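You operate a simulated robot arm through the tools that you are given. There is no shell and no other tool.

The job below is to be done with a simulated two-armed robot. You get a single attempt, and the scene is never put back.

JOB
Pick up the white bottle marked "Gear oil" from the strapping bed with one hand, pass it to the other hand and put it on the top deck of the trolley. Set down upright: white bottle.

The check looks at the end state, three seconds after you hand in, the way a careful person would. Anything else that was tipped, shoved, dropped, spilled or broken makes it a failure.

ROBOT AND FRAMES
Two 7-joint arms with two-finger parallel grippers on one trunk, on a base that moves. Base frame: it is fixed to the floor where the robot stands at the start and does not move with it; the origin is under the middle of the robot, x ahead of it, y to its left, z up. Lengths are in cm, angles in degrees, forces in N, time in s.
The left shoulder is at the start at [5, 16.8, 108.2], the right one opposite. With the tool pointing down near the work surface each hand reaches from about 18 to 66 cm from the robot's upright axis, wherever it stands, measured 20 degrees to its own side. Places, roughly: top deck of the trolley [10, -140, 80]; white bottle [350, 125, 100]. Payload 1.57 kg a hand.
Tool frame (each hand has its own): the origin (TCP) lies between the finger pads and is the grasp point; the fingertips stand 3 cm ahead of it; z points along the fingers, y is the line along which they close. The gripper opens to 8 cm. The fingers are 1.7 cm wide and 1.2 cm thick; the gripper's body (4 by 8.2 cm) begins 8 cm behind the TCP.
Orientation is told as [roll, pitch, yaw] about the base's x, y, z axes, in that order, counted from this pose: with the fingers straight down and closing along the base's y, the tool's x points along the base's -x, its y along +y and its z along -z.

CONTROLS
- The arms move only by the tool apply_moves. It takes "left_series", "right_series" or both (then of equal length, played together; a hand with none holds still); each is a list of rows, each a list of 7 numbers: the shift along the tool's x, y, z in cm, then the turn, a rotation vector about the tool's x, y, z in rad, then the closure in counts, from 0 (fully open) to 255 (shut). In form: [[dx, dy, dz, rx, ry, rz, gripper], ...]. A call has 1 to 20 rows; each row shifts and turns the commanded pose from where the row before left it, along the tool's axes as they then stand. Rows are played at 5 a second. More than 5 cm and 8.6 degrees between two rows, or a gripper value outside its range, and nothing of the call is played. Where a pose cannot be reached the arm comes as near as it can. A force on the tool above 40 N (or 10 N above the force at the start of the call, whichever is more), or a blocked arm, ends the call early, and 0.2 s more pass. Each finger travels about 4.5 cm/s and halts on what it meets, pressing with about 24 N; the grip force reading is that of the motor and also rises with nothing between the fingers. The clock runs only during rows and for 0.2 s after the last one: add rows that do not move to give the fingers time. It gives the time, the measured TCP pose, the force on the tool (base axes), the opening and the grip force at its end, in the units of the frame above (readings bear some noise), with the torque about the TCP (base axes, N m) and any sound that the robot's microphone picked up.
- Cameras (640 x 400 px; columns grow to the right, rows downward): "scene" is now at [12.85, -1.24, 129.76]; the picture's right is [-0.14, -0.99, 0.00], its down [-0.51, 0.07, -0.86] and it looks along [0.85, -0.12, -0.51] (base axes); focal length 238 px, centre (320, 200). "left" rides on the left gripper at [7.2, 0.7, -12.2] in its tool frame; the picture's right is [-0.09, 1.00, 0.00], its down [-0.84, -0.08, -0.54] and it looks along [-0.54, -0.05, 0.84] (tool axes); focal length 238 px, centre (320, 200). "right" rides on the right gripper at [7.2, -0.7, -12.2] in its tool frame; the picture's right is [0.09, 1.00, 0.00], its down [-0.84, 0.08, -0.54] and it looks along [-0.54, 0.05, 0.84] (tool axes); focal length 238 px, centre (320, 200). There is no depth. A picture from a camera that has moved, and an enlarged one, comes with that camera's place and axes in the base frame and with its lens.
- get_image(camera): a new picture of that camera. The clock stands still meanwhile.
- move_column(by): slides the trunk up (or, below 0, down) by that many cm; the arms and the scene camera ride with it, the base frame stays. It gives what a move gives, with no picture.
- drive_base(legs): drives the robot by 1 to 6 legs, each [ahead, left, turn to the left] in cm, cm and degrees, along the robot's own axes; the way and the turn of a leg run together, so that a leg with both is an arc; at most 150 cm and 180 degrees a leg. The arms and the cameras ride along, it lands a little off, and it stops where it bumps. It gives what a move gives.
- aim_head(pan, tilt): turns the head with the scene camera to pan (to the left, within 80 degrees either way) and tilt (down, from -29 to 69), counted from straight ahead of the robot. It gives what a move gives.
- inspect(camera, box): a new picture of the part [left, top, right, bottom] of that camera's present view, enlarged. The clock stands still meanwhile.
- finish_job(): hands the job in; it is judged then, once.

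Nothing tells you exact positions but the pictures and the camera data. Unless the task says otherwise, let go and move clear before handing in.

The tools are called after "Request:" as a command line: name --argument value ..., lists and objects as JSON in quotes. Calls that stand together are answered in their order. apply_moves: Moves the arms, as the interface text tells. Its arguments: {"type":"object","properties":{"left_series":{"type":"array"},"right_series":{"type":"array"}},"required":[]} The other tools are called the same way: move_column (by) moves the trunk up or down; drive_base (legs) drives the base; aim_head (pan, tilt) turns the head that bears the scene camera; get_image (camera) takes a picture; inspect (camera, box) takes an enlarged picture of a part of a camera's view; finish_job () hands the job in.

At the start:

```text
clock: 0.0
left_ee_pos: [37.62, 16.78, 116.05]
left_tool_rot: [-0.1, 0.0, 0.1]
left_ft_force: [0.0, 0.4, -0.4]
left_torque: [0.02, 0.01, -0.01]
left_width: 8.0
left_gripper_force: 0.0
right_ee_pos: [36.31, -19.36, 112.31]
right_tool_rot: [0.0, 0.0, 0.0]
right_ft_force: [0.4, -0.7, -0.3]
right_torque: [0.0, -0.03, 0.0]
right_width: 8.01
right_gripper_force: 0.0
trunk travel left (down, up): [-25.0, 19.3]
robot x, y, heading: [-0.22, -0.21, 0.2]
head pan, tilt (commanded): [-7.8, 30.9]
```

scene: 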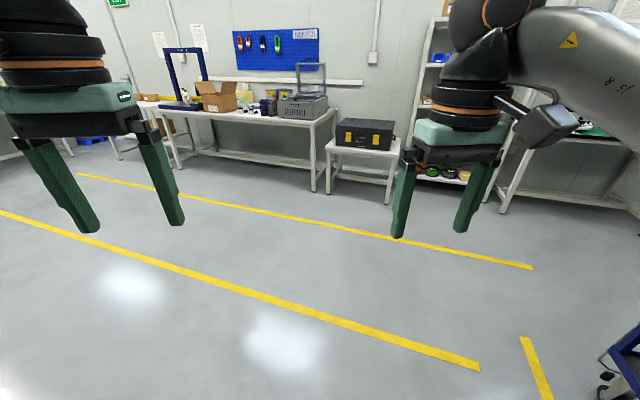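
right: 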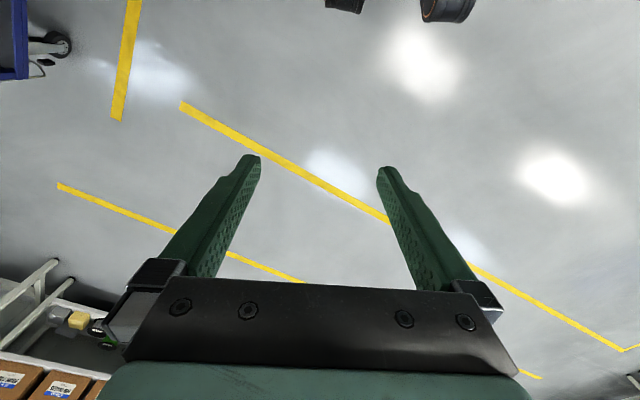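
left: 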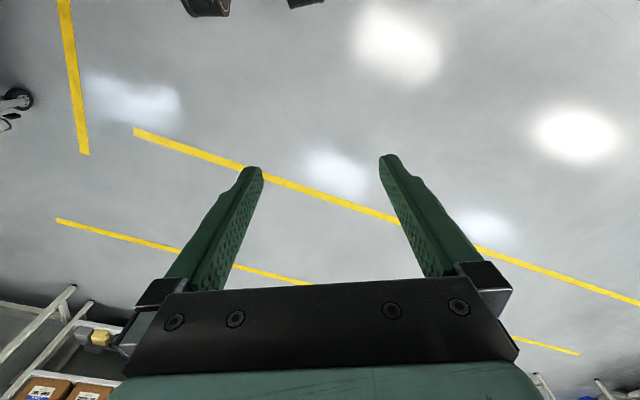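

I see a workshop with benches on the far wall, and the trolley's edge to the lower right. First I look around toward the bottle (ahead-left) and toward the trolley (right).

Request:
aim_head --pan 20 --tilt 10

Request:
get_image --camera "scene"

Request:
inspect --camera "scene" --box '[220, 120, 420, 245]'

Request:
aim_head --pan -80 --tilt 25

Request:
get_image --camera "scene"

```text
clock: 0.9
left_ee_pos: [37.47, 16.82, 116.03]
left_tool_rot: [-0.1, 0.1, 0.2]
left_ft_force: [-0.6, 0.1, -0.3]
left_torque: [0.01, 0.0, 0.01]
left_width: 7.99
left_gripper_force: 0.0
right_ee_pos: [36.31, -19.3, 112.27]
right_tool_rot: [0.0, 0.0, -0.1]
right_ft_force: [0.6, -1.4, -0.7]
right_torque: [-0.04, 0.04, 0.03]
right_width: 8.0
right_gripper_force: 0.1
trunk travel left (down, up): [-25.0, 19.3]
robot x, y, heading: [0.01, -0.59, -0.0]
head pan, tilt (commanded): [20.0, 10.0]
```

```text
taken
camera scene: at [12.67, 3.17, 133.13], right [0.34, -0.94, 0.0], down [-0.16, -0.06, -0.98], along [0.93, 0.34, -0.17], focal length 238 px, centre (320, 200)
```

scene: 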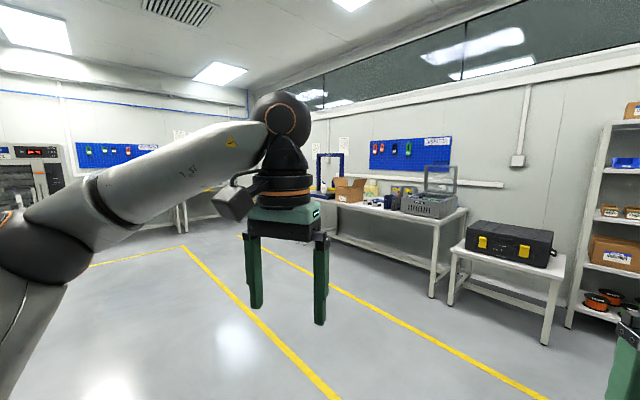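

```text
3.20 times, centred on (320, 182) of scene
camera zoom: at [12.67, 3.17, 133.13], right [0.34, -0.94, 0.0], down [-0.16, -0.06, -0.98], along [0.93, 0.34, -0.17], focal length 760 px, centre (320, 256)
```

zoom: 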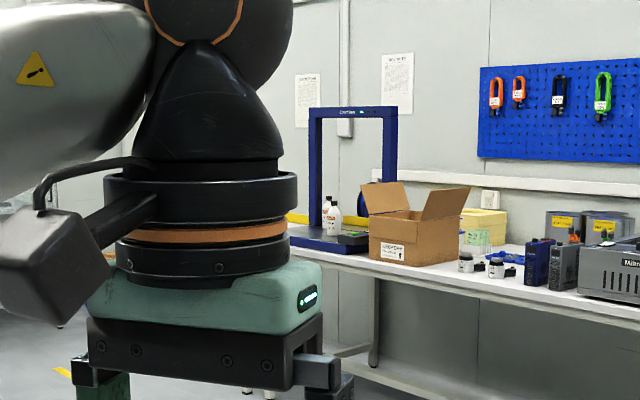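

```text
clock: 2.7
left_ee_pos: [37.54, 16.74, 116.08]
left_tool_rot: [-0.2, -0.1, 0.1]
left_ft_force: [0.2, -0.3, -0.1]
left_torque: [-0.01, 0.02, 0.0]
left_width: 7.99
left_gripper_force: 0.1
right_ee_pos: [36.26, -19.39, 112.22]
right_tool_rot: [0.0, 0.0, 0.1]
right_ft_force: [-0.9, 0.1, -0.4]
right_torque: [-0.01, 0.01, 0.01]
right_width: 8.0
right_gripper_force: 0.0
trunk travel left (down, up): [-25.0, 19.3]
robot x, y, heading: [-0.02, 0.04, -0.2]
head pan, tilt (commanded): [-80.0, 25.0]
```

```text
taken
camera scene: at [5.53, -9.08, 130.7], right [-0.98, -0.17, 0.0], down [-0.07, 0.42, -0.91], along [0.16, -0.89, -0.42], focal length 238 px, centre (320, 200)
```

scene: 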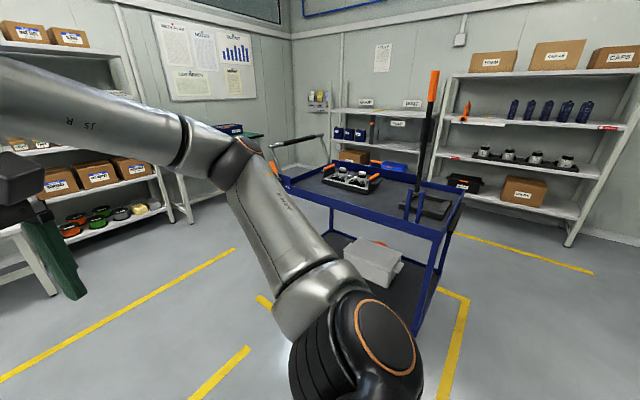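

I see the trolley with a tray of bottles and a tall orange-handled tool on its top deck. The blue arch of the strapping machine holds white bottles. I look closer at the trolley while here.

Request:
inspect --camera "scene" --box '[260, 100, 480, 260]'

Request:
get_image --camera "right"

```text
2.50 times, centred on (370, 180) of scene
camera zoom: at [5.53, -9.08, 130.7], right [-0.98, -0.17, 0.0], down [-0.07, 0.42, -0.91], along [0.16, -0.89, -0.42], focal length 594 px, centre (195, 250)
```

zoom: 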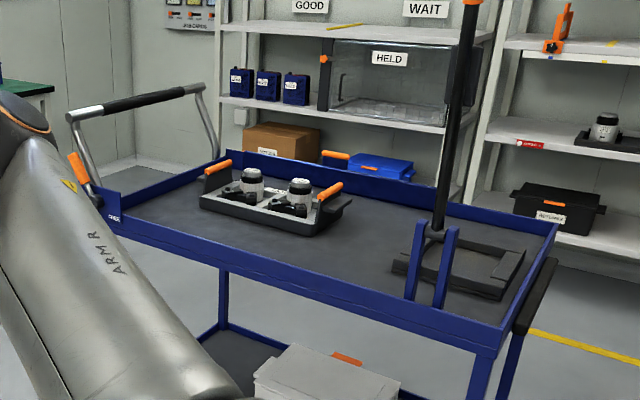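

```text
taken
camera right: at [28.98, -19.92, 124.45], right [-0.09, 1.0, 0.0], down [0.84, 0.08, 0.54], along [0.54, 0.05, -0.84], focal length 238 px, centre (320, 200)
```

right: 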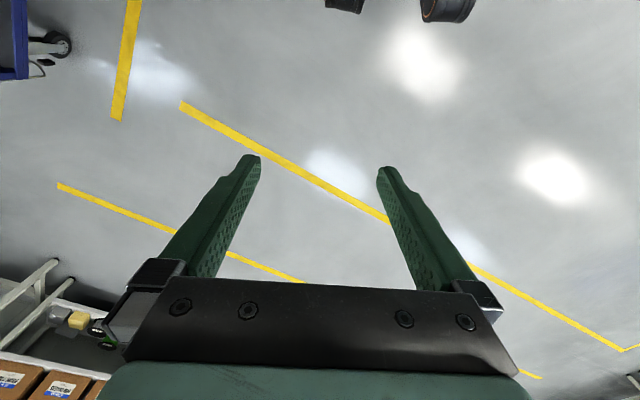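

The trolley's top deck has free black mat space between the tray and the tool stand. Now I turn toward the strapping bed and drive part of the way to get a closer look.

Request:
drive_base --legs '[[0, 0, 22], [150, 0, 0]]'

Request:
aim_head --pan 0 --tilt 15

Request:
get_image --camera "scene"

```text
clock: 11.2
left_ee_pos: [164.92, 85.54, 116.09]
left_tool_rot: [-0.1, -0.1, 22.6]
left_ft_force: [0.6, 0.3, 0.4]
left_torque: [0.03, -0.03, 0.01]
left_width: 8.0
left_gripper_force: 0.0
right_ee_pos: [177.58, 51.85, 112.23]
right_tool_rot: [0.0, -0.1, 22.5]
right_ft_force: [-0.2, -0.5, -0.4]
right_torque: [0.0, -0.02, 0.0]
right_width: 7.96
right_gripper_force: 0.0
trunk travel left (down, up): [-25.0, 19.3]
robot x, y, heading: [136.65, 55.85, 22.7]
head pan, tilt (commanded): [-80.0, 25.0]
```

```text
clock: 12.7
left_ee_pos: [164.9, 85.56, 116.07]
left_tool_rot: [-0.1, 0.0, 22.6]
left_ft_force: [-0.8, -0.2, 0.1]
left_torque: [-0.02, 0.0, 0.04]
left_width: 8.0
left_gripper_force: 0.0
right_ee_pos: [177.63, 51.75, 112.33]
right_tool_rot: [0.0, 0.0, 22.5]
right_ft_force: [-0.2, 0.5, -0.1]
right_torque: [-0.02, -0.03, 0.01]
right_width: 7.99
right_gripper_force: 0.0
trunk travel left (down, up): [-25.0, 19.3]
robot x, y, heading: [136.9, 55.76, 22.5]
head pan, tilt (commanded): [0.0, 15.0]
```

```text
taken
camera scene: at [148.97, 60.81, 132.32], right [0.38, -0.92, 0.0], down [-0.24, -0.1, -0.97], along [0.89, 0.37, -0.26], focal length 238 px, centre (320, 200)
```

scene: 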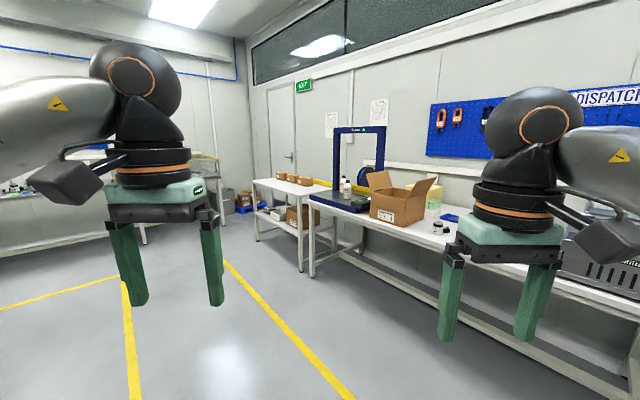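

Request:
inspect --camera "scene" --box '[290, 110, 460, 260]'

Request:
inspect --camera "scene" --box '[300, 160, 400, 225]'

```text
2.67 times, centred on (375, 185) of scene
camera zoom: at [148.97, 60.81, 132.32], right [0.38, -0.92, 0.0], down [-0.24, -0.1, -0.97], along [0.89, 0.37, -0.26], focal length 634 px, centre (173, 240)
```

zoom: 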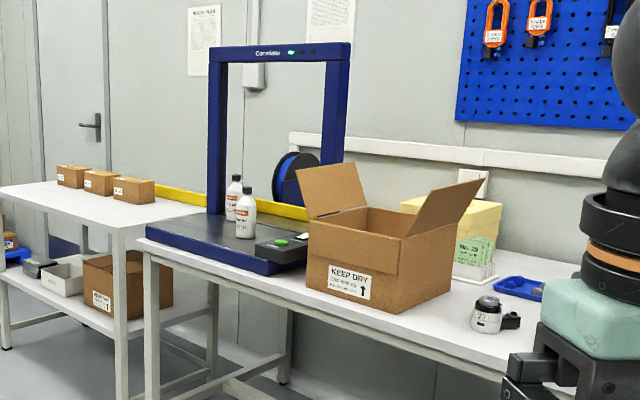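

```text
6.15 times, centred on (350, 192) of scene
camera zoom: at [148.97, 60.81, 132.32], right [0.38, -0.92, 0.0], down [-0.24, -0.1, -0.97], along [0.89, 0.37, -0.26], focal length 1462 px, centre (135, 246)
```

zoom: 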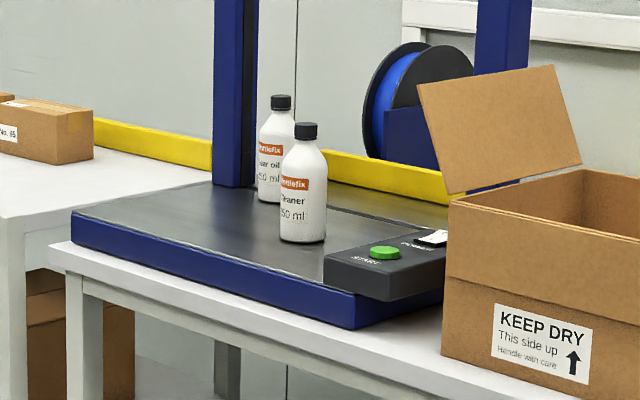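

The strapping bed holds two similar white bottles: the front one is "Cleaner" at about [325, 110] and the rear one under the blue arch is "Gear oil" at about [345, 120], with the bed top near z 85. I drive closer and turn to face the bench squarely for a better look.

Request:
drive_base --legs '[[120, 25, 0], [0, 0, -42]]'

Request:
aim_head --pan 10 --tilt 25

Request:
get_image --camera "scene"

```text
clock: 20.7
left_ee_pos: [276.47, 127.04, 116.03]
left_tool_rot: [-0.1, 0.0, -19.9]
left_ft_force: [0.1, 0.3, -0.5]
left_torque: [-0.05, 0.0, 0.0]
left_width: 8.0
left_gripper_force: 0.0
right_ee_pos: [262.9, 93.38, 112.32]
right_tool_rot: [-0.1, 0.0, -19.9]
right_ft_force: [1.0, -0.3, 0.4]
right_torque: [0.02, 0.04, -0.01]
right_width: 8.03
right_gripper_force: 0.1
trunk travel left (down, up): [-25.0, 19.3]
robot x, y, heading: [235.22, 123.74, -20.0]
head pan, tilt (commanded): [0.0, 15.0]
```

```text
clock: 21.5
left_ee_pos: [276.47, 126.93, 116.03]
left_tool_rot: [0.0, -0.1, -19.9]
left_ft_force: [0.0, -0.5, 0.0]
left_torque: [0.0, 0.0, 0.02]
left_width: 8.02
left_gripper_force: 0.0
right_ee_pos: [263.0, 93.38, 112.27]
right_tool_rot: [0.0, 0.0, -19.9]
right_ft_force: [0.1, -0.5, 0.4]
right_torque: [0.0, 0.0, 0.01]
right_width: 8.0
right_gripper_force: 0.1
trunk travel left (down, up): [-25.0, 19.3]
robot x, y, heading: [235.62, 123.75, -19.9]
head pan, tilt (commanded): [10.0, 25.0]
```

```text
taken
camera scene: at [248.18, 120.98, 130.7], right [-0.17, -0.98, 0.0], down [-0.42, 0.07, -0.91], along [0.89, -0.16, -0.42], focal length 238 px, centre (320, 200)
```

scene: 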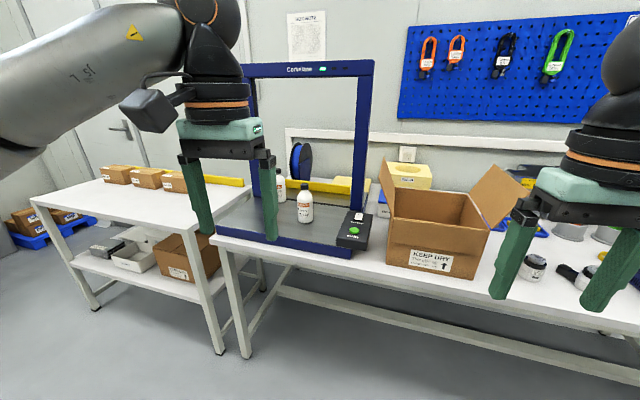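

The left hand hides the Gear oil bottle partly. I move the left hand aside to the left and tuck the right hand back and up, then look again.

Request:
apply_moves --left_series '[[0, 4, -1, 0, 0, 0, 0], [0, 4, -1, 0, 0, 0, 0], [0, 4, -1, 0, 0, 0, 0], [0, 0, 0, 0, 0, 0, 0], [0, 0, 0, 0, 0, 0, 0], [0, 0, 0, 0, 0, 0, 0]]' --right_series '[[3, -2, -2, 0, 0, 0, 0], [3, -2, -2, 0, 0, 0, 0], [3, -2, -2, 0, 0, 0, 0], [3, -2, -2, 0, 0, 0, 0], [2, -1, -1, 0, 0, 0, 0], [0, 0, 0, 0, 0, 0, 0]]'

Request:
get_image --camera "scene"

Request:
inspect --camera "scene" --box '[240, 150, 380, 260]'

```text
clock: 22.9
left_ee_pos: [280.49, 137.97, 119.02]
left_tool_rot: [-0.1, 0.0, -19.7]
left_ft_force: [0.5, 0.1, -0.1]
left_torque: [0.04, 0.01, 0.0]
left_width: 7.99
left_gripper_force: 0.1
right_ee_pos: [249.19, 91.71, 119.1]
right_tool_rot: [0.0, 0.0, -20.0]
right_ft_force: [0.2, -0.8, 0.3]
right_torque: [-0.02, 0.0, 0.01]
right_width: 8.0
right_gripper_force: 0.1
right hand out of reach, approached as far as the arm can: row 4, 5
trunk travel left (down, up): [-25.0, 19.3]
robot x, y, heading: [235.66, 123.59, -20.0]
head pan, tilt (commanded): [10.0, 25.0]
```

```text
taken
camera scene: at [248.2, 120.98, 130.69], right [-0.17, -0.98, 0.0], down [-0.42, 0.07, -0.91], along [0.89, -0.16, -0.42], focal length 238 px, centre (320, 200)
```

scene: 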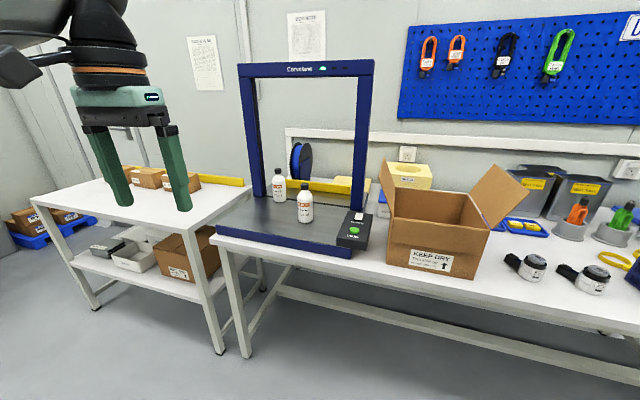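

```text
3.64 times, centred on (310, 205) of scene
camera zoom: at [248.2, 120.98, 130.69], right [-0.17, -0.98, 0.0], down [-0.42, 0.07, -0.91], along [0.89, -0.16, -0.42], focal length 864 px, centre (356, 182)
```

zoom: 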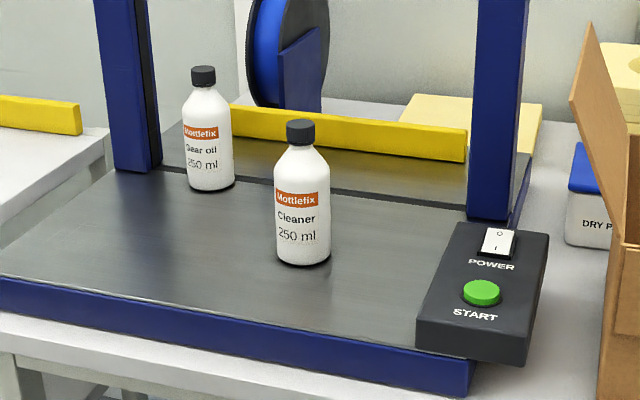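

The view is now clear: Gear oil stands at about [347, 122], base z ≈ 85, just in front of the arch and near its left post; Cleaner is at about [327, 113]. I plan to grasp low with the left hand tilted 45° so I pre-tilt it here in free space.

Request:
apply_moves --left_series '[[0, 0, 0, 0, -0.131, 0, 0], [0, 0, 0, 0, -0.131, 0, 0], [0, 0, 0, 0, -0.131, 0, 0], [0, 0, 0, 0, -0.131, 0, 0], [0, 0, 0, 0, -0.131, 0, 0], [0, 0, 0, 0, -0.131, 0, 0], [0, 0, 0, 0, 0, 0, 0], [0, 0, 0, 0, 0, 0, 0]]'

Request:
get_image --camera "scene"

Request:
get_image --camera "left"

```text
clock: 24.7
left_ee_pos: [280.49, 138.31, 119.09]
left_tool_rot: [0.0, -45.1, -19.7]
left_ft_force: [-0.5, 0.0, -0.5]
left_torque: [0.0, 0.01, 0.02]
left_width: 7.97
left_gripper_force: 0.1
right_ee_pos: [249.11, 91.63, 118.92]
right_tool_rot: [0.0, 0.0, -20.0]
right_ft_force: [0.4, -0.2, 1.0]
right_torque: [-0.01, -0.04, 0.0]
right_width: 7.99
right_gripper_force: 0.1
trunk travel left (down, up): [-25.0, 19.3]
robot x, y, heading: [235.14, 124.09, -20.0]
head pan, tilt (commanded): [10.0, 25.0]
```

```text
taken
camera scene: at [248.19, 120.99, 130.69], right [-0.17, -0.98, 0.0], down [-0.42, 0.07, -0.91], along [0.89, -0.16, -0.42], focal length 238 px, centre (320, 200)
```

scene: 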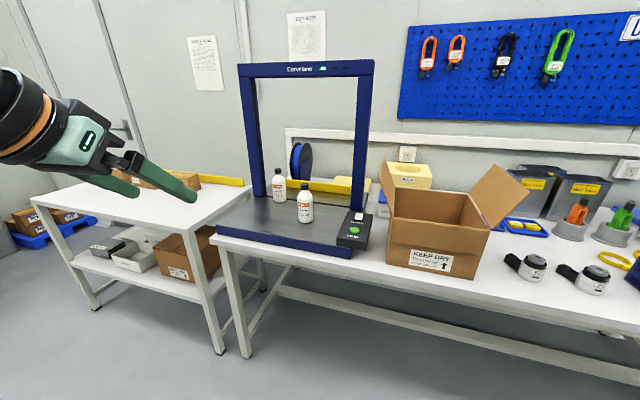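

```text
taken
camera left: at [267.85, 143.39, 122.5], right [0.4, 0.91, 0.06], down [0.17, -0.14, 0.98], along [0.9, -0.38, -0.21], focal length 238 px, centre (320, 200)
```

left: 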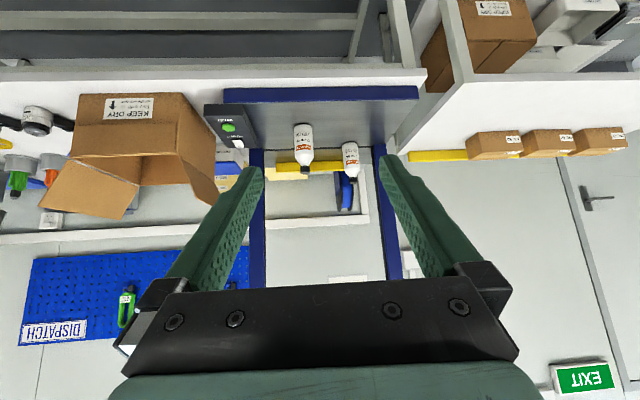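

The left hand camera confirms Gear oil near [347, 122]. I now shift left and forward so the bottle lies ahead of the left shoulder, staying clear of the bench edge.

Request:
drive_base --legs '[[0, 30, 0], [0, 0, -7], [36, 0, 0]]'

Request:
get_image --camera "scene"

Request:
get_image --camera "left"

```text
clock: 30.4
left_ee_pos: [323.86, 144.75, 119.05]
left_tool_rot: [-0.1, -45.1, -26.8]
left_ft_force: [0.0, -0.9, -0.2]
left_torque: [0.01, 0.0, 0.01]
left_width: 8.02
left_gripper_force: 0.1
right_ee_pos: [287.07, 102.51, 119.02]
right_tool_rot: [0.0, 0.0, -26.9]
right_ft_force: [0.5, -0.2, 0.1]
right_torque: [-0.02, 0.01, 0.01]
right_width: 8.0
right_gripper_force: 0.0
trunk travel left (down, up): [-25.0, 19.3]
robot x, y, heading: [277.31, 136.14, -26.8]
head pan, tilt (commanded): [10.0, 25.0]
```

```text
taken
camera scene: at [289.69, 131.63, 130.69], right [-0.29, -0.96, 0.0], down [-0.4, 0.12, -0.91], along [0.87, -0.26, -0.42], focal length 238 px, centre (320, 200)
```

scene: 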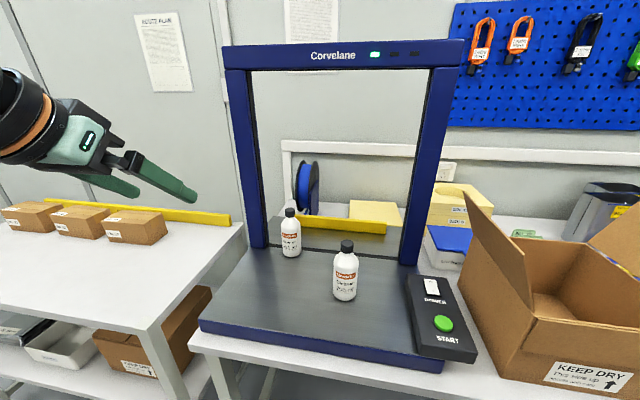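

```text
taken
camera left: at [311.95, 151.48, 122.5], right [0.51, 0.86, 0.06], down [0.15, -0.16, 0.98], along [0.85, -0.49, -0.21], focal length 238 px, centre (320, 200)
```

left: 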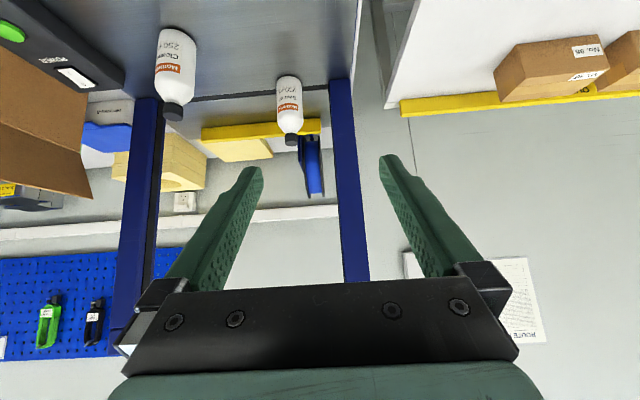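

Request:
inspect --camera "scene" --box '[220, 180, 380, 310]'

Request:
inspect --camera "left" --box '[220, 50, 380, 160]'

```text
3.08 times, centred on (300, 245) of scene
camera zoom: at [289.69, 131.63, 130.69], right [-0.29, -0.96, 0.0], down [-0.4, 0.12, -0.91], along [0.87, -0.26, -0.42], focal length 731 px, centre (382, 62)
```

zoom: 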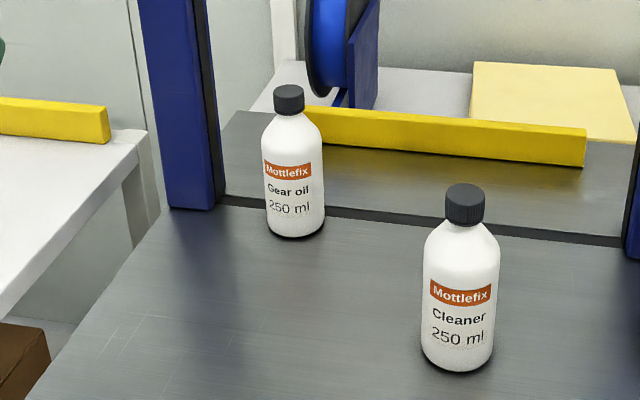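

```text
3.64 times, centred on (300, 105) of left
camera zoom: at [311.95, 151.48, 122.5], right [0.51, 0.86, 0.06], down [0.15, -0.16, 0.98], along [0.85, -0.49, -0.21], focal length 867 px, centre (393, 546)
```

zoom: 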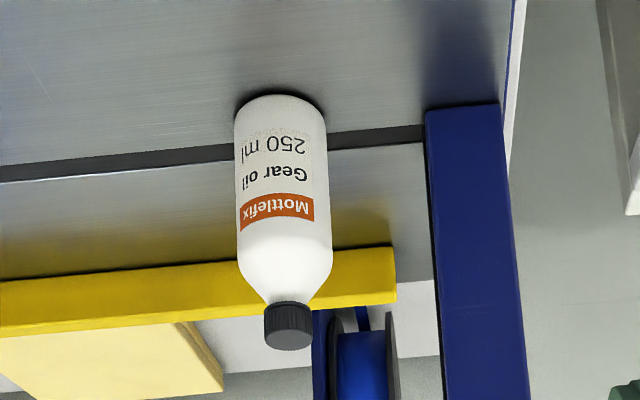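

Gear oil is now triangulated from two cameras at about [351, 122.5], base z ≈ 84, top ≈ 99. I move 6 cm closer for comfortable reach, then re-measure.

Request:
drive_base --legs '[[6, 0, 0]]'

Request:
apply_moves --left_series '[[0, 0, 0, 0, -0.087, 0, 0], [0, -3, 0, 0, 0, 0, 0], [0, -3, 0, 0, 0, 0, 0], [0, 0, 0, 0, 0, 0, 0], [0, 0, 0, 0, 0, 0, 0]]'

Request:
get_image --camera "left"

Request:
get_image --camera "scene"

```text
clock: 31.3
left_ee_pos: [329.19, 142.17, 119.07]
left_tool_rot: [-0.1, -45.0, -26.7]
left_ft_force: [0.7, -0.8, 0.1]
left_torque: [0.0, -0.02, -0.01]
left_width: 7.99
left_gripper_force: 0.2
right_ee_pos: [292.48, 99.79, 119.06]
right_tool_rot: [-0.1, 0.0, -26.8]
right_ft_force: [0.7, 0.1, 0.3]
right_torque: [0.02, 0.01, 0.0]
right_width: 8.0
right_gripper_force: 0.1
trunk travel left (down, up): [-25.0, 19.3]
robot x, y, heading: [282.66, 133.13, -26.6]
head pan, tilt (commanded): [10.0, 25.0]
```

```text
clock: 32.5
left_ee_pos: [326.31, 136.87, 119.05]
left_tool_rot: [-0.1, -50.1, -26.6]
left_ft_force: [-0.4, 0.8, -0.2]
left_torque: [0.03, 0.01, -0.02]
left_width: 8.02
left_gripper_force: 0.1
right_ee_pos: [292.35, 99.91, 119.07]
right_tool_rot: [-0.1, -0.1, -26.9]
right_ft_force: [-0.9, 0.6, -0.8]
right_torque: [-0.03, 0.02, 0.02]
right_width: 8.03
right_gripper_force: 0.1
trunk travel left (down, up): [-25.0, 19.3]
robot x, y, heading: [282.6, 133.58, -27.2]
head pan, tilt (commanded): [10.0, 25.0]
```

```text
taken
camera left: at [314.19, 143.64, 121.34], right [0.5, 0.86, 0.07], down [0.07, -0.12, 0.99], along [0.86, -0.49, -0.13], focal length 238 px, centre (320, 200)
```

left: 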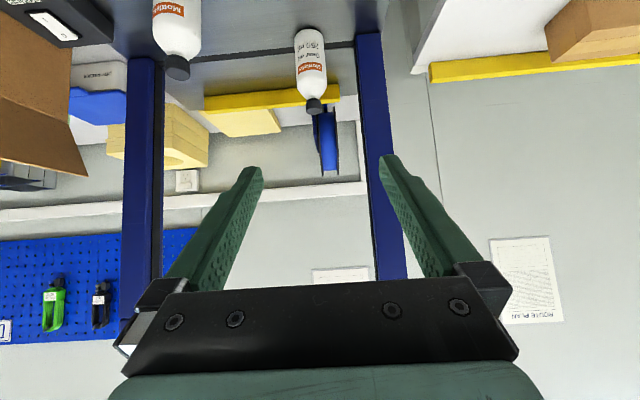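

```text
taken
camera scene: at [294.98, 128.96, 130.69], right [-0.29, -0.96, 0.0], down [-0.4, 0.12, -0.91], along [0.87, -0.26, -0.42], focal length 238 px, centre (320, 200)
```

scene: 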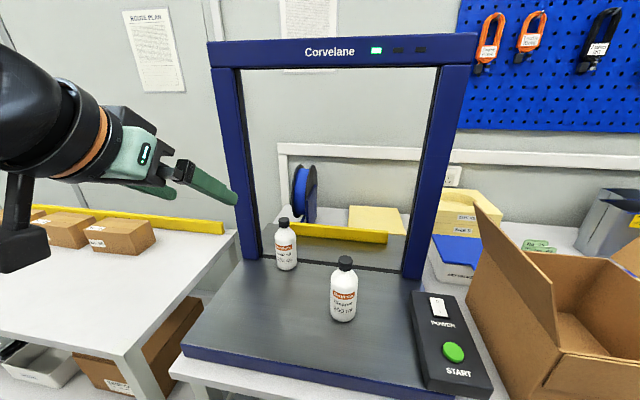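

The bottle sits nearly centred between the fingers in the left camera, about 28 cm ahead and 30 cm lower. I move to a pre-grasp point about 16 cm back along the tool axis and check the alignment.

Request:
apply_moves --left_series '[[0.865, -0.29, 4.17, 0, 0, 0, 0], [0.865, -0.29, 4.17, 0, 0, 0, 0], [0.865, -0.29, 4.17, 0, 0, 0, 0], [0.865, -0.29, 4.17, 0, 0, 0, 0], [0.865, -0.29, 4.17, 0, 0, 0, 0], [0.865, -0.29, 4.17, 0, 0, 0, 0], [0, 0, 0, 0, 0, 0, 0], [0, 0, 0, 0, 0, 0, 0]]'

Request:
get_image --camera "left"

Request:
get_image --camera "scene"

```text
clock: 34.3
left_ee_pos: [339.91, 127.96, 98.89]
left_tool_rot: [-0.1, -50.1, -26.7]
left_ft_force: [-0.3, -0.2, 0.1]
left_torque: [0.0, -0.01, 0.0]
left_width: 7.98
left_gripper_force: 0.0
right_ee_pos: [292.4, 99.84, 119.0]
right_tool_rot: [0.1, -0.1, -26.9]
right_ft_force: [0.1, -0.2, 0.1]
right_torque: [0.01, 0.0, 0.02]
right_width: 8.0
right_gripper_force: 0.0
trunk travel left (down, up): [-25.0, 19.3]
robot x, y, heading: [282.99, 133.16, -26.5]
head pan, tilt (commanded): [10.0, 25.0]
```

```text
taken
camera left: at [327.81, 134.88, 101.06], right [0.5, 0.86, 0.07], down [0.07, -0.12, 0.99], along [0.86, -0.49, -0.13], focal length 238 px, centre (320, 200)
```

left: 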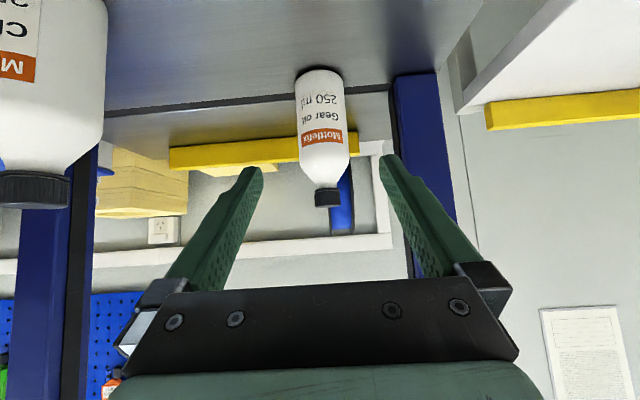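

```text
taken
camera scene: at [294.99, 128.97, 130.69], right [-0.29, -0.96, 0.0], down [-0.4, 0.12, -0.91], along [0.87, -0.26, -0.42], focal length 238 px, centre (320, 200)
```

scene: 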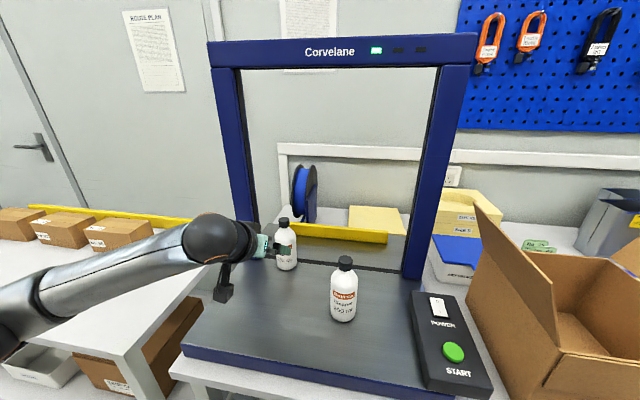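

Request:
inspect --camera "left" --box '[240, 50, 420, 220]'

Request:
inspect --camera "scene" --box '[200, 200, 380, 340]'

```text
2.35 times, centred on (330, 135) of left
camera zoom: at [327.81, 134.88, 101.06], right [0.5, 0.86, 0.07], down [0.07, -0.12, 0.99], along [0.86, -0.49, -0.13], focal length 561 px, centre (296, 353)
```

zoom: 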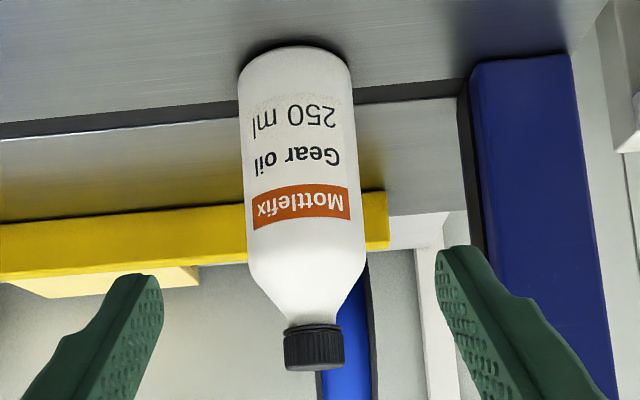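

```text
2.86 times, centred on (290, 270) of scene
camera zoom: at [294.99, 128.97, 130.69], right [-0.29, -0.96, 0.0], down [-0.4, 0.12, -0.91], along [0.87, -0.26, -0.42], focal length 679 px, centre (406, 0)
```

zoom: 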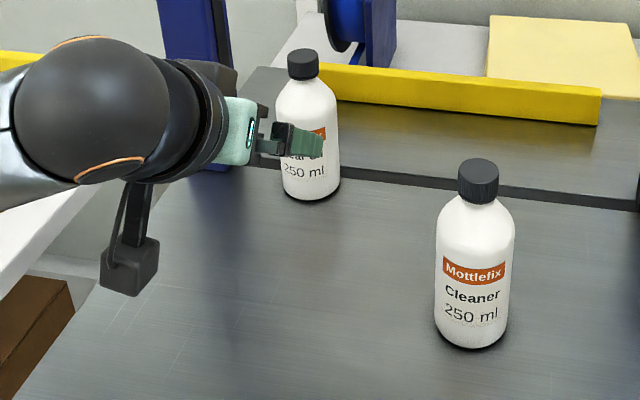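

The bottle lies about 16 cm ahead along the tool axis and within 0.3 cm of centre. I advance 9 cm along the axis and check again before straddling it.

Request:
apply_moves --left_series '[[0.1, 0.1, 3, 0, 0, 0, 0], [0.1, 0.1, 3, 0, 0, 0, 0], [0.05, 0.1, 3, 0, 0, 0, 0], [0, 0, 0, 0, 0, 0, 0], [0, 0, 0, 0, 0, 0, 0]]'

Request:
get_image --camera "left"

Request:
inspect --camera "scene" --box '[200, 200, 380, 340]'

```text
clock: 35.5
left_ee_pos: [345.99, 125.2, 92.97]
left_tool_rot: [-0.1, -50.1, -26.7]
left_ft_force: [-0.7, -0.6, 0.0]
left_torque: [0.01, 0.01, 0.04]
left_width: 8.01
left_gripper_force: 0.0
right_ee_pos: [292.33, 99.78, 118.91]
right_tool_rot: [0.0, -0.1, -26.9]
right_ft_force: [0.7, 0.2, -0.1]
right_torque: [0.01, -0.02, 0.01]
right_width: 8.02
right_gripper_force: 0.1
trunk travel left (down, up): [-25.0, 19.3]
robot x, y, heading: [282.91, 133.47, -27.2]
head pan, tilt (commanded): [10.0, 25.0]
```

```text
taken
camera left: at [333.93, 132.1, 95.2], right [0.5, 0.86, 0.07], down [0.07, -0.12, 0.99], along [0.86, -0.49, -0.13], focal length 238 px, centre (320, 200)
```

left: 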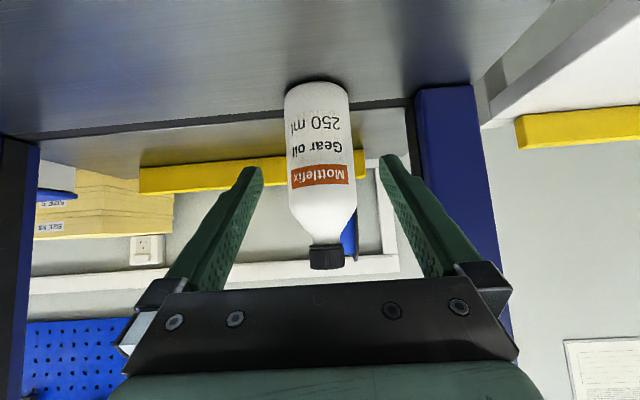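

```text
2.86 times, centred on (290, 270) of scene
camera zoom: at [294.99, 128.96, 130.69], right [-0.29, -0.96, 0.0], down [-0.4, 0.12, -0.91], along [0.87, -0.26, -0.42], focal length 679 px, centre (406, 0)
```

zoom: 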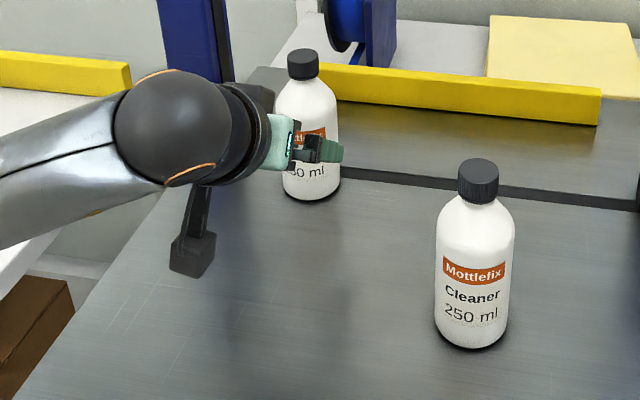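

Request:
inspect --camera "left" --box '[230, 70, 410, 290]'

```text
1.82 times, centred on (320, 180) of left
camera zoom: at [333.93, 132.1, 95.2], right [0.5, 0.86, 0.07], down [0.07, -0.12, 0.99], along [0.86, -0.49, -0.13], focal length 433 px, centre (320, 236)
```

zoom: 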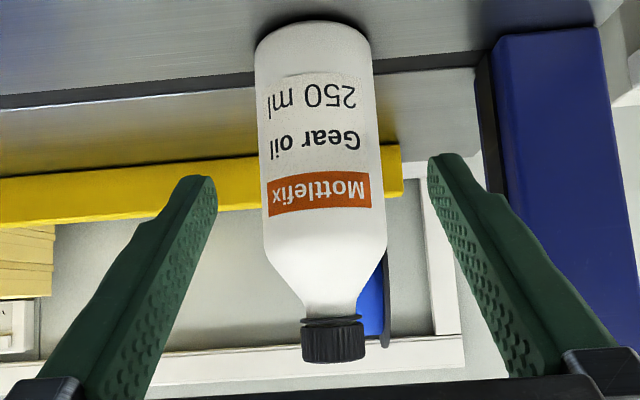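

The bottle is about 5.6 cm in diameter and centred between the fingers, 7.5 cm ahead. I advance to the grasp point at about 4 cm above the bed with fingers open.

Request:
apply_moves --left_series '[[0.05, -0.05, 2, 0, 0, 0, 0], [0.05, -0.05, 2, 0, 0, 0, 0], [0.05, -0.05, 2, 0, 0, 0, 0], [0, 0, 1.5, 0, 0, 0, 0], [0, 0, 0, 0, 0, 0, 0], [0, 0, 0, 0, 0, 0, 0]]'

Request:
get_image --camera "left"

Request:
inspect --camera "scene" --box '[200, 200, 380, 340]'

```text
clock: 36.9
left_ee_pos: [350.95, 122.54, 88.34]
left_tool_rot: [-0.1, -50.1, -26.8]
left_ft_force: [1.2, 0.2, -0.2]
left_torque: [-0.01, -0.03, 0.03]
left_width: 7.98
left_gripper_force: 0.1
right_ee_pos: [292.37, 99.78, 119.08]
right_tool_rot: [0.0, 0.0, -27.0]
right_ft_force: [-0.2, -1.2, 0.6]
right_torque: [-0.02, 0.0, 0.0]
right_width: 7.99
right_gripper_force: 0.0
trunk travel left (down, up): [-25.0, 19.3]
robot x, y, heading: [282.98, 133.53, -27.2]
head pan, tilt (commanded): [10.0, 25.0]
```

```text
taken
camera left: at [338.82, 129.41, 90.4], right [0.5, 0.86, 0.07], down [0.07, -0.12, 0.99], along [0.86, -0.49, -0.13], focal length 238 px, centre (320, 200)
```

left: 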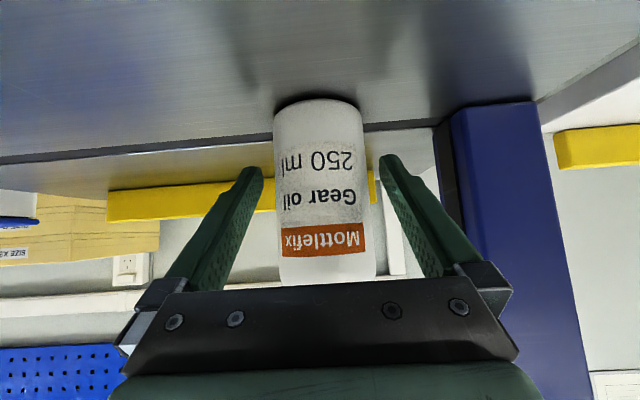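

```text
2.86 times, centred on (290, 270) of scene
camera zoom: at [294.99, 128.96, 130.69], right [-0.29, -0.96, 0.0], down [-0.4, 0.12, -0.91], along [0.87, -0.26, -0.42], focal length 679 px, centre (406, 0)
```

zoom: 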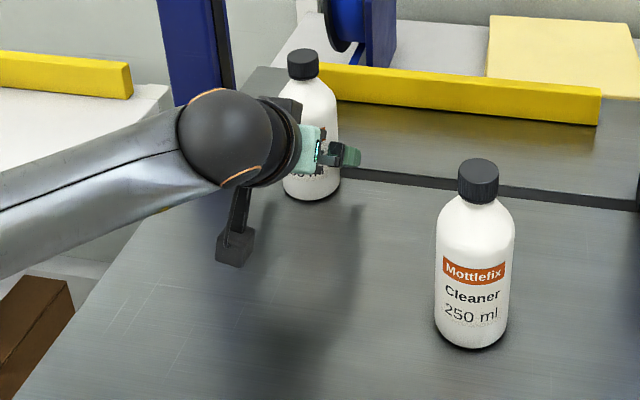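

The bottle is between the fingers at the right depth. I close the left gripper.

Request:
apply_moves --left_series '[[0, 0.2, 0, 0, 0, 0, 0], [0, 0, 0, 0, 0, 0, 120], [0, 0, 0, 0, 0, 0, 255], [0, 0, 0, 0, 0, 0, 255], [0, 0, 0, 0, 0, 0, 255], [0, 0, 0, 0, 0, 0, 255]]'

Request:
get_image --camera "left"

```text
clock: 38.3
left_ee_pos: [350.98, 122.91, 88.31]
left_tool_rot: [-0.1, -50.1, -26.7]
left_ft_force: [-0.2, -1.0, 0.5]
left_torque: [-0.09, 0.06, -0.04]
left_width: 5.89
left_gripper_force: 23.8
right_ee_pos: [292.3, 99.77, 119.03]
right_tool_rot: [-0.1, -0.1, -26.9]
right_ft_force: [-0.8, -0.7, 0.1]
right_torque: [-0.02, 0.0, 0.0]
right_width: 7.98
right_gripper_force: 0.0
trunk travel left (down, up): [-25.0, 19.3]
robot x, y, heading: [282.65, 133.37, -26.7]
head pan, tilt (commanded): [10.0, 25.0]
```

```text
taken
camera left: at [338.91, 129.62, 90.39], right [0.5, 0.86, 0.07], down [0.07, -0.12, 0.99], along [0.86, -0.49, -0.13], focal length 238 px, centre (320, 200)
```

left: 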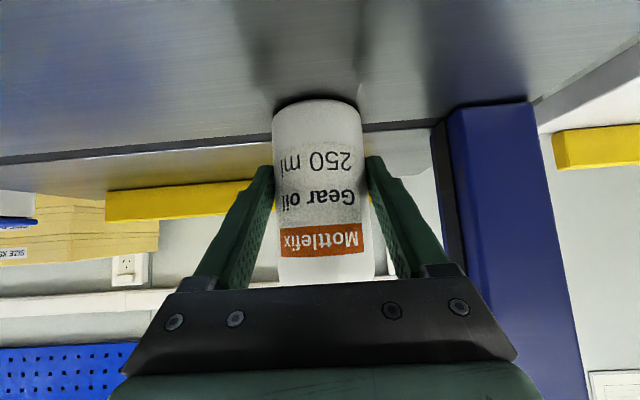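

Gripped at 5.9 cm with 24 N. I lift gently by 2 cm, then further to 8 cm.

Request:
apply_moves --left_series '[[-0.77, 0, -0.64, 0, 0, 0, 255], [-0.77, 0, -0.64, 0, 0, 0, 255], [-1.15, 0, -0.96, 0, 0, 0, 255], [-1.15, 0, -0.96, 0, 0, 0, 255], [-1.15, 0, -0.96, 0, 0, 0, 255], [-1.15, 0, -0.96, 0, 0, 0, 255], [0, 0, 0, 0, 0, 0, 255], [0, 0, 0, 0, 0, 0, 255]]'

Request:
get_image --camera "left"

Request:
get_image --camera "scene"

```text
clock: 40.1
left_ee_pos: [351.04, 122.72, 96.24]
left_tool_rot: [-0.1, -50.0, -26.7]
left_ft_force: [-0.6, 0.3, -2.4]
left_torque: [0.04, 0.01, 0.01]
left_width: 5.91
left_gripper_force: 23.8
right_ee_pos: [292.34, 99.72, 119.04]
right_tool_rot: [0.0, -0.1, -26.9]
right_ft_force: [0.4, 0.0, -0.4]
right_torque: [0.02, -0.04, -0.03]
right_width: 8.01
right_gripper_force: 0.0
trunk travel left (down, up): [-25.0, 19.3]
robot x, y, heading: [282.92, 133.56, -26.8]
head pan, tilt (commanded): [10.0, 25.0]
```

```text
taken
camera left: at [338.92, 129.52, 98.49], right [0.5, 0.86, 0.07], down [0.07, -0.12, 0.99], along [0.86, -0.49, -0.13], focal length 238 px, centre (320, 200)
```

left: 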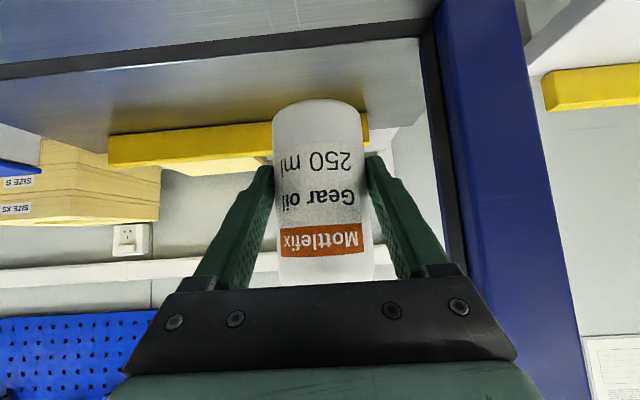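

```text
taken
camera scene: at [295.02, 128.96, 130.69], right [-0.29, -0.96, 0.0], down [-0.4, 0.12, -0.91], along [0.87, -0.26, -0.42], focal length 238 px, centre (320, 200)
```

scene: 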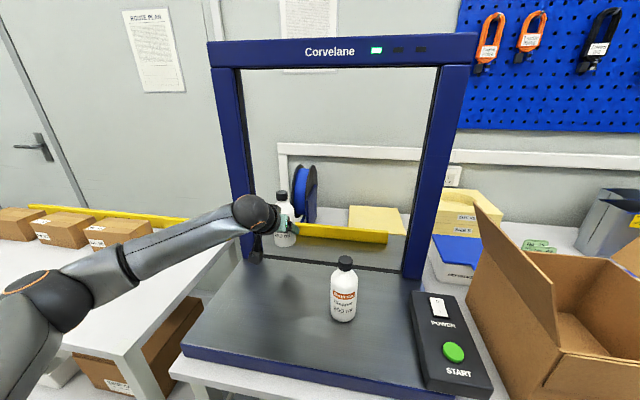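

The bottle is lifted cleanly (about 2.4 N) and the Cleaner is untouched. I back straight away from the bench to get free room for the hand-over.

Request:
drive_base --legs '[[-60, 0, 0]]'

Request:
aim_head --pan 5 --tilt 35

Request:
get_image --camera "scene"

```text
clock: 43.5
left_ee_pos: [298.03, 149.59, 96.23]
left_tool_rot: [-0.2, -50.1, -26.8]
left_ft_force: [0.0, 0.0, -2.7]
left_torque: [0.03, 0.05, -0.02]
left_width: 5.92
left_gripper_force: 23.7
right_ee_pos: [239.22, 126.76, 118.91]
right_tool_rot: [0.0, 0.0, -26.9]
right_ft_force: [-0.3, 0.6, 0.0]
right_torque: [-0.03, -0.05, 0.02]
right_width: 8.02
right_gripper_force: 0.1
trunk travel left (down, up): [-25.0, 19.3]
robot x, y, heading: [229.5, 160.79, -26.9]
head pan, tilt (commanded): [10.0, 25.0]
```

```text
clock: 44.2
left_ee_pos: [297.99, 149.44, 96.38]
left_tool_rot: [-0.1, -50.0, -26.7]
left_ft_force: [0.6, -0.1, -2.1]
left_torque: [0.0, 0.06, 0.0]
left_width: 5.91
left_gripper_force: 23.8
right_ee_pos: [239.33, 126.67, 118.9]
right_tool_rot: [0.2, -0.1, -27.1]
right_ft_force: [0.6, -0.4, 1.1]
right_torque: [0.02, 0.02, -0.01]
right_width: 8.04
right_gripper_force: 0.1
trunk travel left (down, up): [-25.0, 19.3]
robot x, y, heading: [229.76, 160.22, -26.9]
head pan, tilt (commanded): [5.0, 35.0]
```

```text
taken
camera scene: at [241.33, 155.28, 129.12], right [-0.37, -0.93, 0.0], down [-0.53, 0.21, -0.82], along [0.76, -0.31, -0.57], focal length 238 px, centre (320, 200)
```

scene: 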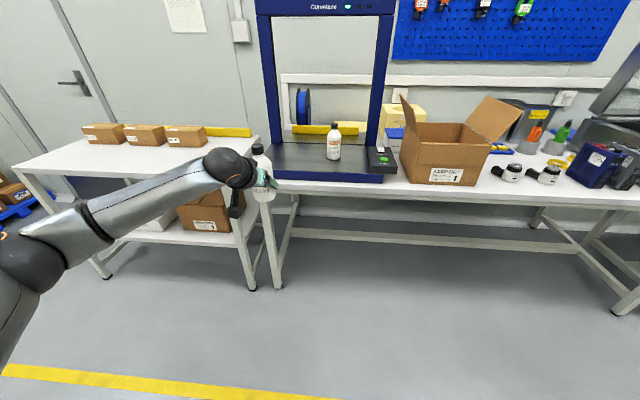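

The bottle is held free of the bench. I bring it in front of the chest, then turn the left hand so it points to the robot's right, leaving the top of the bottle open for the right hand.

Request:
apply_moves --left_series '[[1.68, -1.89, -2, 0, 0, 0, 255], [1.68, -1.89, -2, 0, 0, 0, 255], [1.68, -1.89, -2, 0, 0, 0, 255], [1.68, -1.89, -2, 0, 0, 0, 255], [1.68, -1.89, -2, 0, 0, 0, 255], [1.68, -1.89, -2, 0, 0, 0, 255], [1.68, -1.89, -2, 0, 0, 0, 255], [1.68, -1.89, -2, 0, 0, 0, 255], [0, 0, 0, 0, 0, 0, 255], [0, 0, 0, 0, 0, 0, 255]]'

Request:
apply_moves --left_series '[[0, 0, 0, 0.107, 0, 0.09, 255], [0, 0, 0, 0.107, 0, 0.09, 255], [0, 0, 0, 0.107, 0, 0.09, 255], [0, 0, 0, 0.107, 0, 0.09, 255], [0, 0, 0, 0.107, 0, 0.09, 255], [0, 0, 0, 0, 0, 0, 255], [0, 0, 0, 0, 0, 0, 255]]'

Request:
get_image --camera "scene"

```text
clock: 46.4
left_ee_pos: [272.56, 145.42, 96.35]
left_tool_rot: [0.0, -50.1, -26.9]
left_ft_force: [-0.1, -0.4, -2.0]
left_torque: [0.0, 0.05, 0.02]
left_width: 5.92
left_gripper_force: 24.3
right_ee_pos: [239.39, 126.77, 118.96]
right_tool_rot: [0.0, 0.0, -27.0]
right_ft_force: [0.6, 0.0, -0.8]
right_torque: [-0.01, 0.02, 0.02]
right_width: 8.02
right_gripper_force: 0.1
trunk travel left (down, up): [-25.0, 19.3]
robot x, y, heading: [230.25, 159.98, -26.8]
head pan, tilt (commanded): [5.0, 35.0]
```

```text
clock: 48.0
left_ee_pos: [272.59, 145.41, 96.22]
left_tool_rot: [0.0, -50.2, -67.0]
left_ft_force: [0.4, 0.5, -0.1]
left_torque: [-0.02, -0.01, -0.01]
left_width: 0.0
left_gripper_force: 21.4
right_ee_pos: [239.19, 126.69, 118.99]
right_tool_rot: [0.0, -0.1, -27.0]
right_ft_force: [0.2, 0.5, -1.1]
right_torque: [0.04, -0.02, 0.03]
right_width: 8.02
right_gripper_force: 0.0
trunk travel left (down, up): [-25.0, 19.3]
robot x, y, heading: [229.49, 160.23, -27.2]
head pan, tilt (commanded): [5.0, 35.0]
```

```text
taken
camera scene: at [241.3, 155.29, 129.12], right [-0.37, -0.93, 0.0], down [-0.53, 0.21, -0.82], along [0.76, -0.31, -0.57], focal length 238 px, centre (320, 200)
```

scene: 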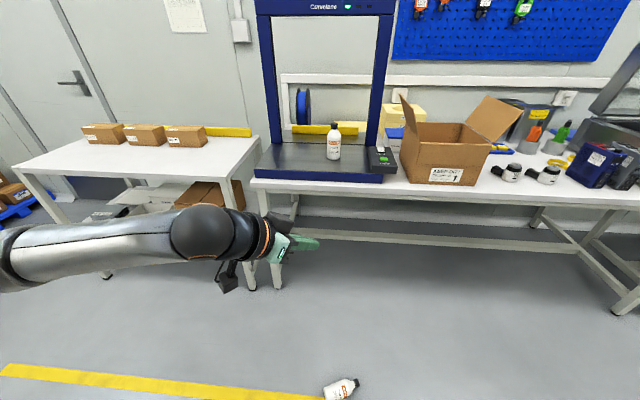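

The bottle slipped out while the hand was turning: the left gripper reads 0 cm, and a white bottle lies on the floor at about [273, 132]. I look closer before deciding how to recover.

Request:
aim_head --pan -5 --tilt 60

Request:
get_image --camera "scene"

Request:
get_image --camera "left"

```text
clock: 48.9
left_ee_pos: [272.53, 145.49, 96.31]
left_tool_rot: [0.0, -50.1, -67.0]
left_ft_force: [0.4, -0.4, -0.2]
left_torque: [-0.03, 0.03, 0.02]
left_width: 0.0
left_gripper_force: 20.7
right_ee_pos: [239.34, 126.67, 118.95]
right_tool_rot: [0.0, -0.2, -27.0]
right_ft_force: [-0.6, -0.1, -0.2]
right_torque: [0.0, -0.01, 0.0]
right_width: 7.99
right_gripper_force: 0.1
trunk travel left (down, up): [-25.0, 19.3]
robot x, y, heading: [229.61, 160.13, -26.9]
head pan, tilt (commanded): [-5.0, 60.0]
```

```text
taken
camera scene: at [238.79, 155.05, 125.69], right [-0.53, -0.85, 0.0], down [-0.73, 0.46, -0.5], along [0.42, -0.27, -0.87], focal length 238 px, centre (320, 200)
```

scene: 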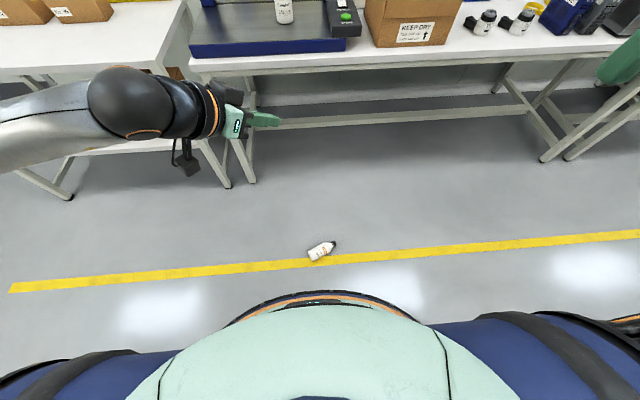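

```text
taken
camera left: at [267.72, 158.52, 98.49], right [0.94, 0.34, 0.07], down [-0.02, -0.14, 0.99], along [0.34, -0.93, -0.13], focal length 238 px, centre (320, 200)
```

left: 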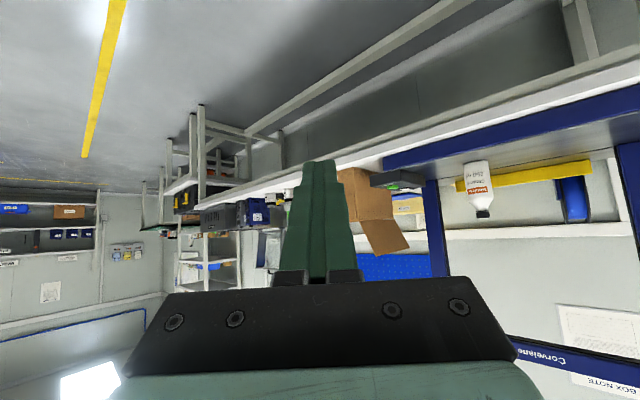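

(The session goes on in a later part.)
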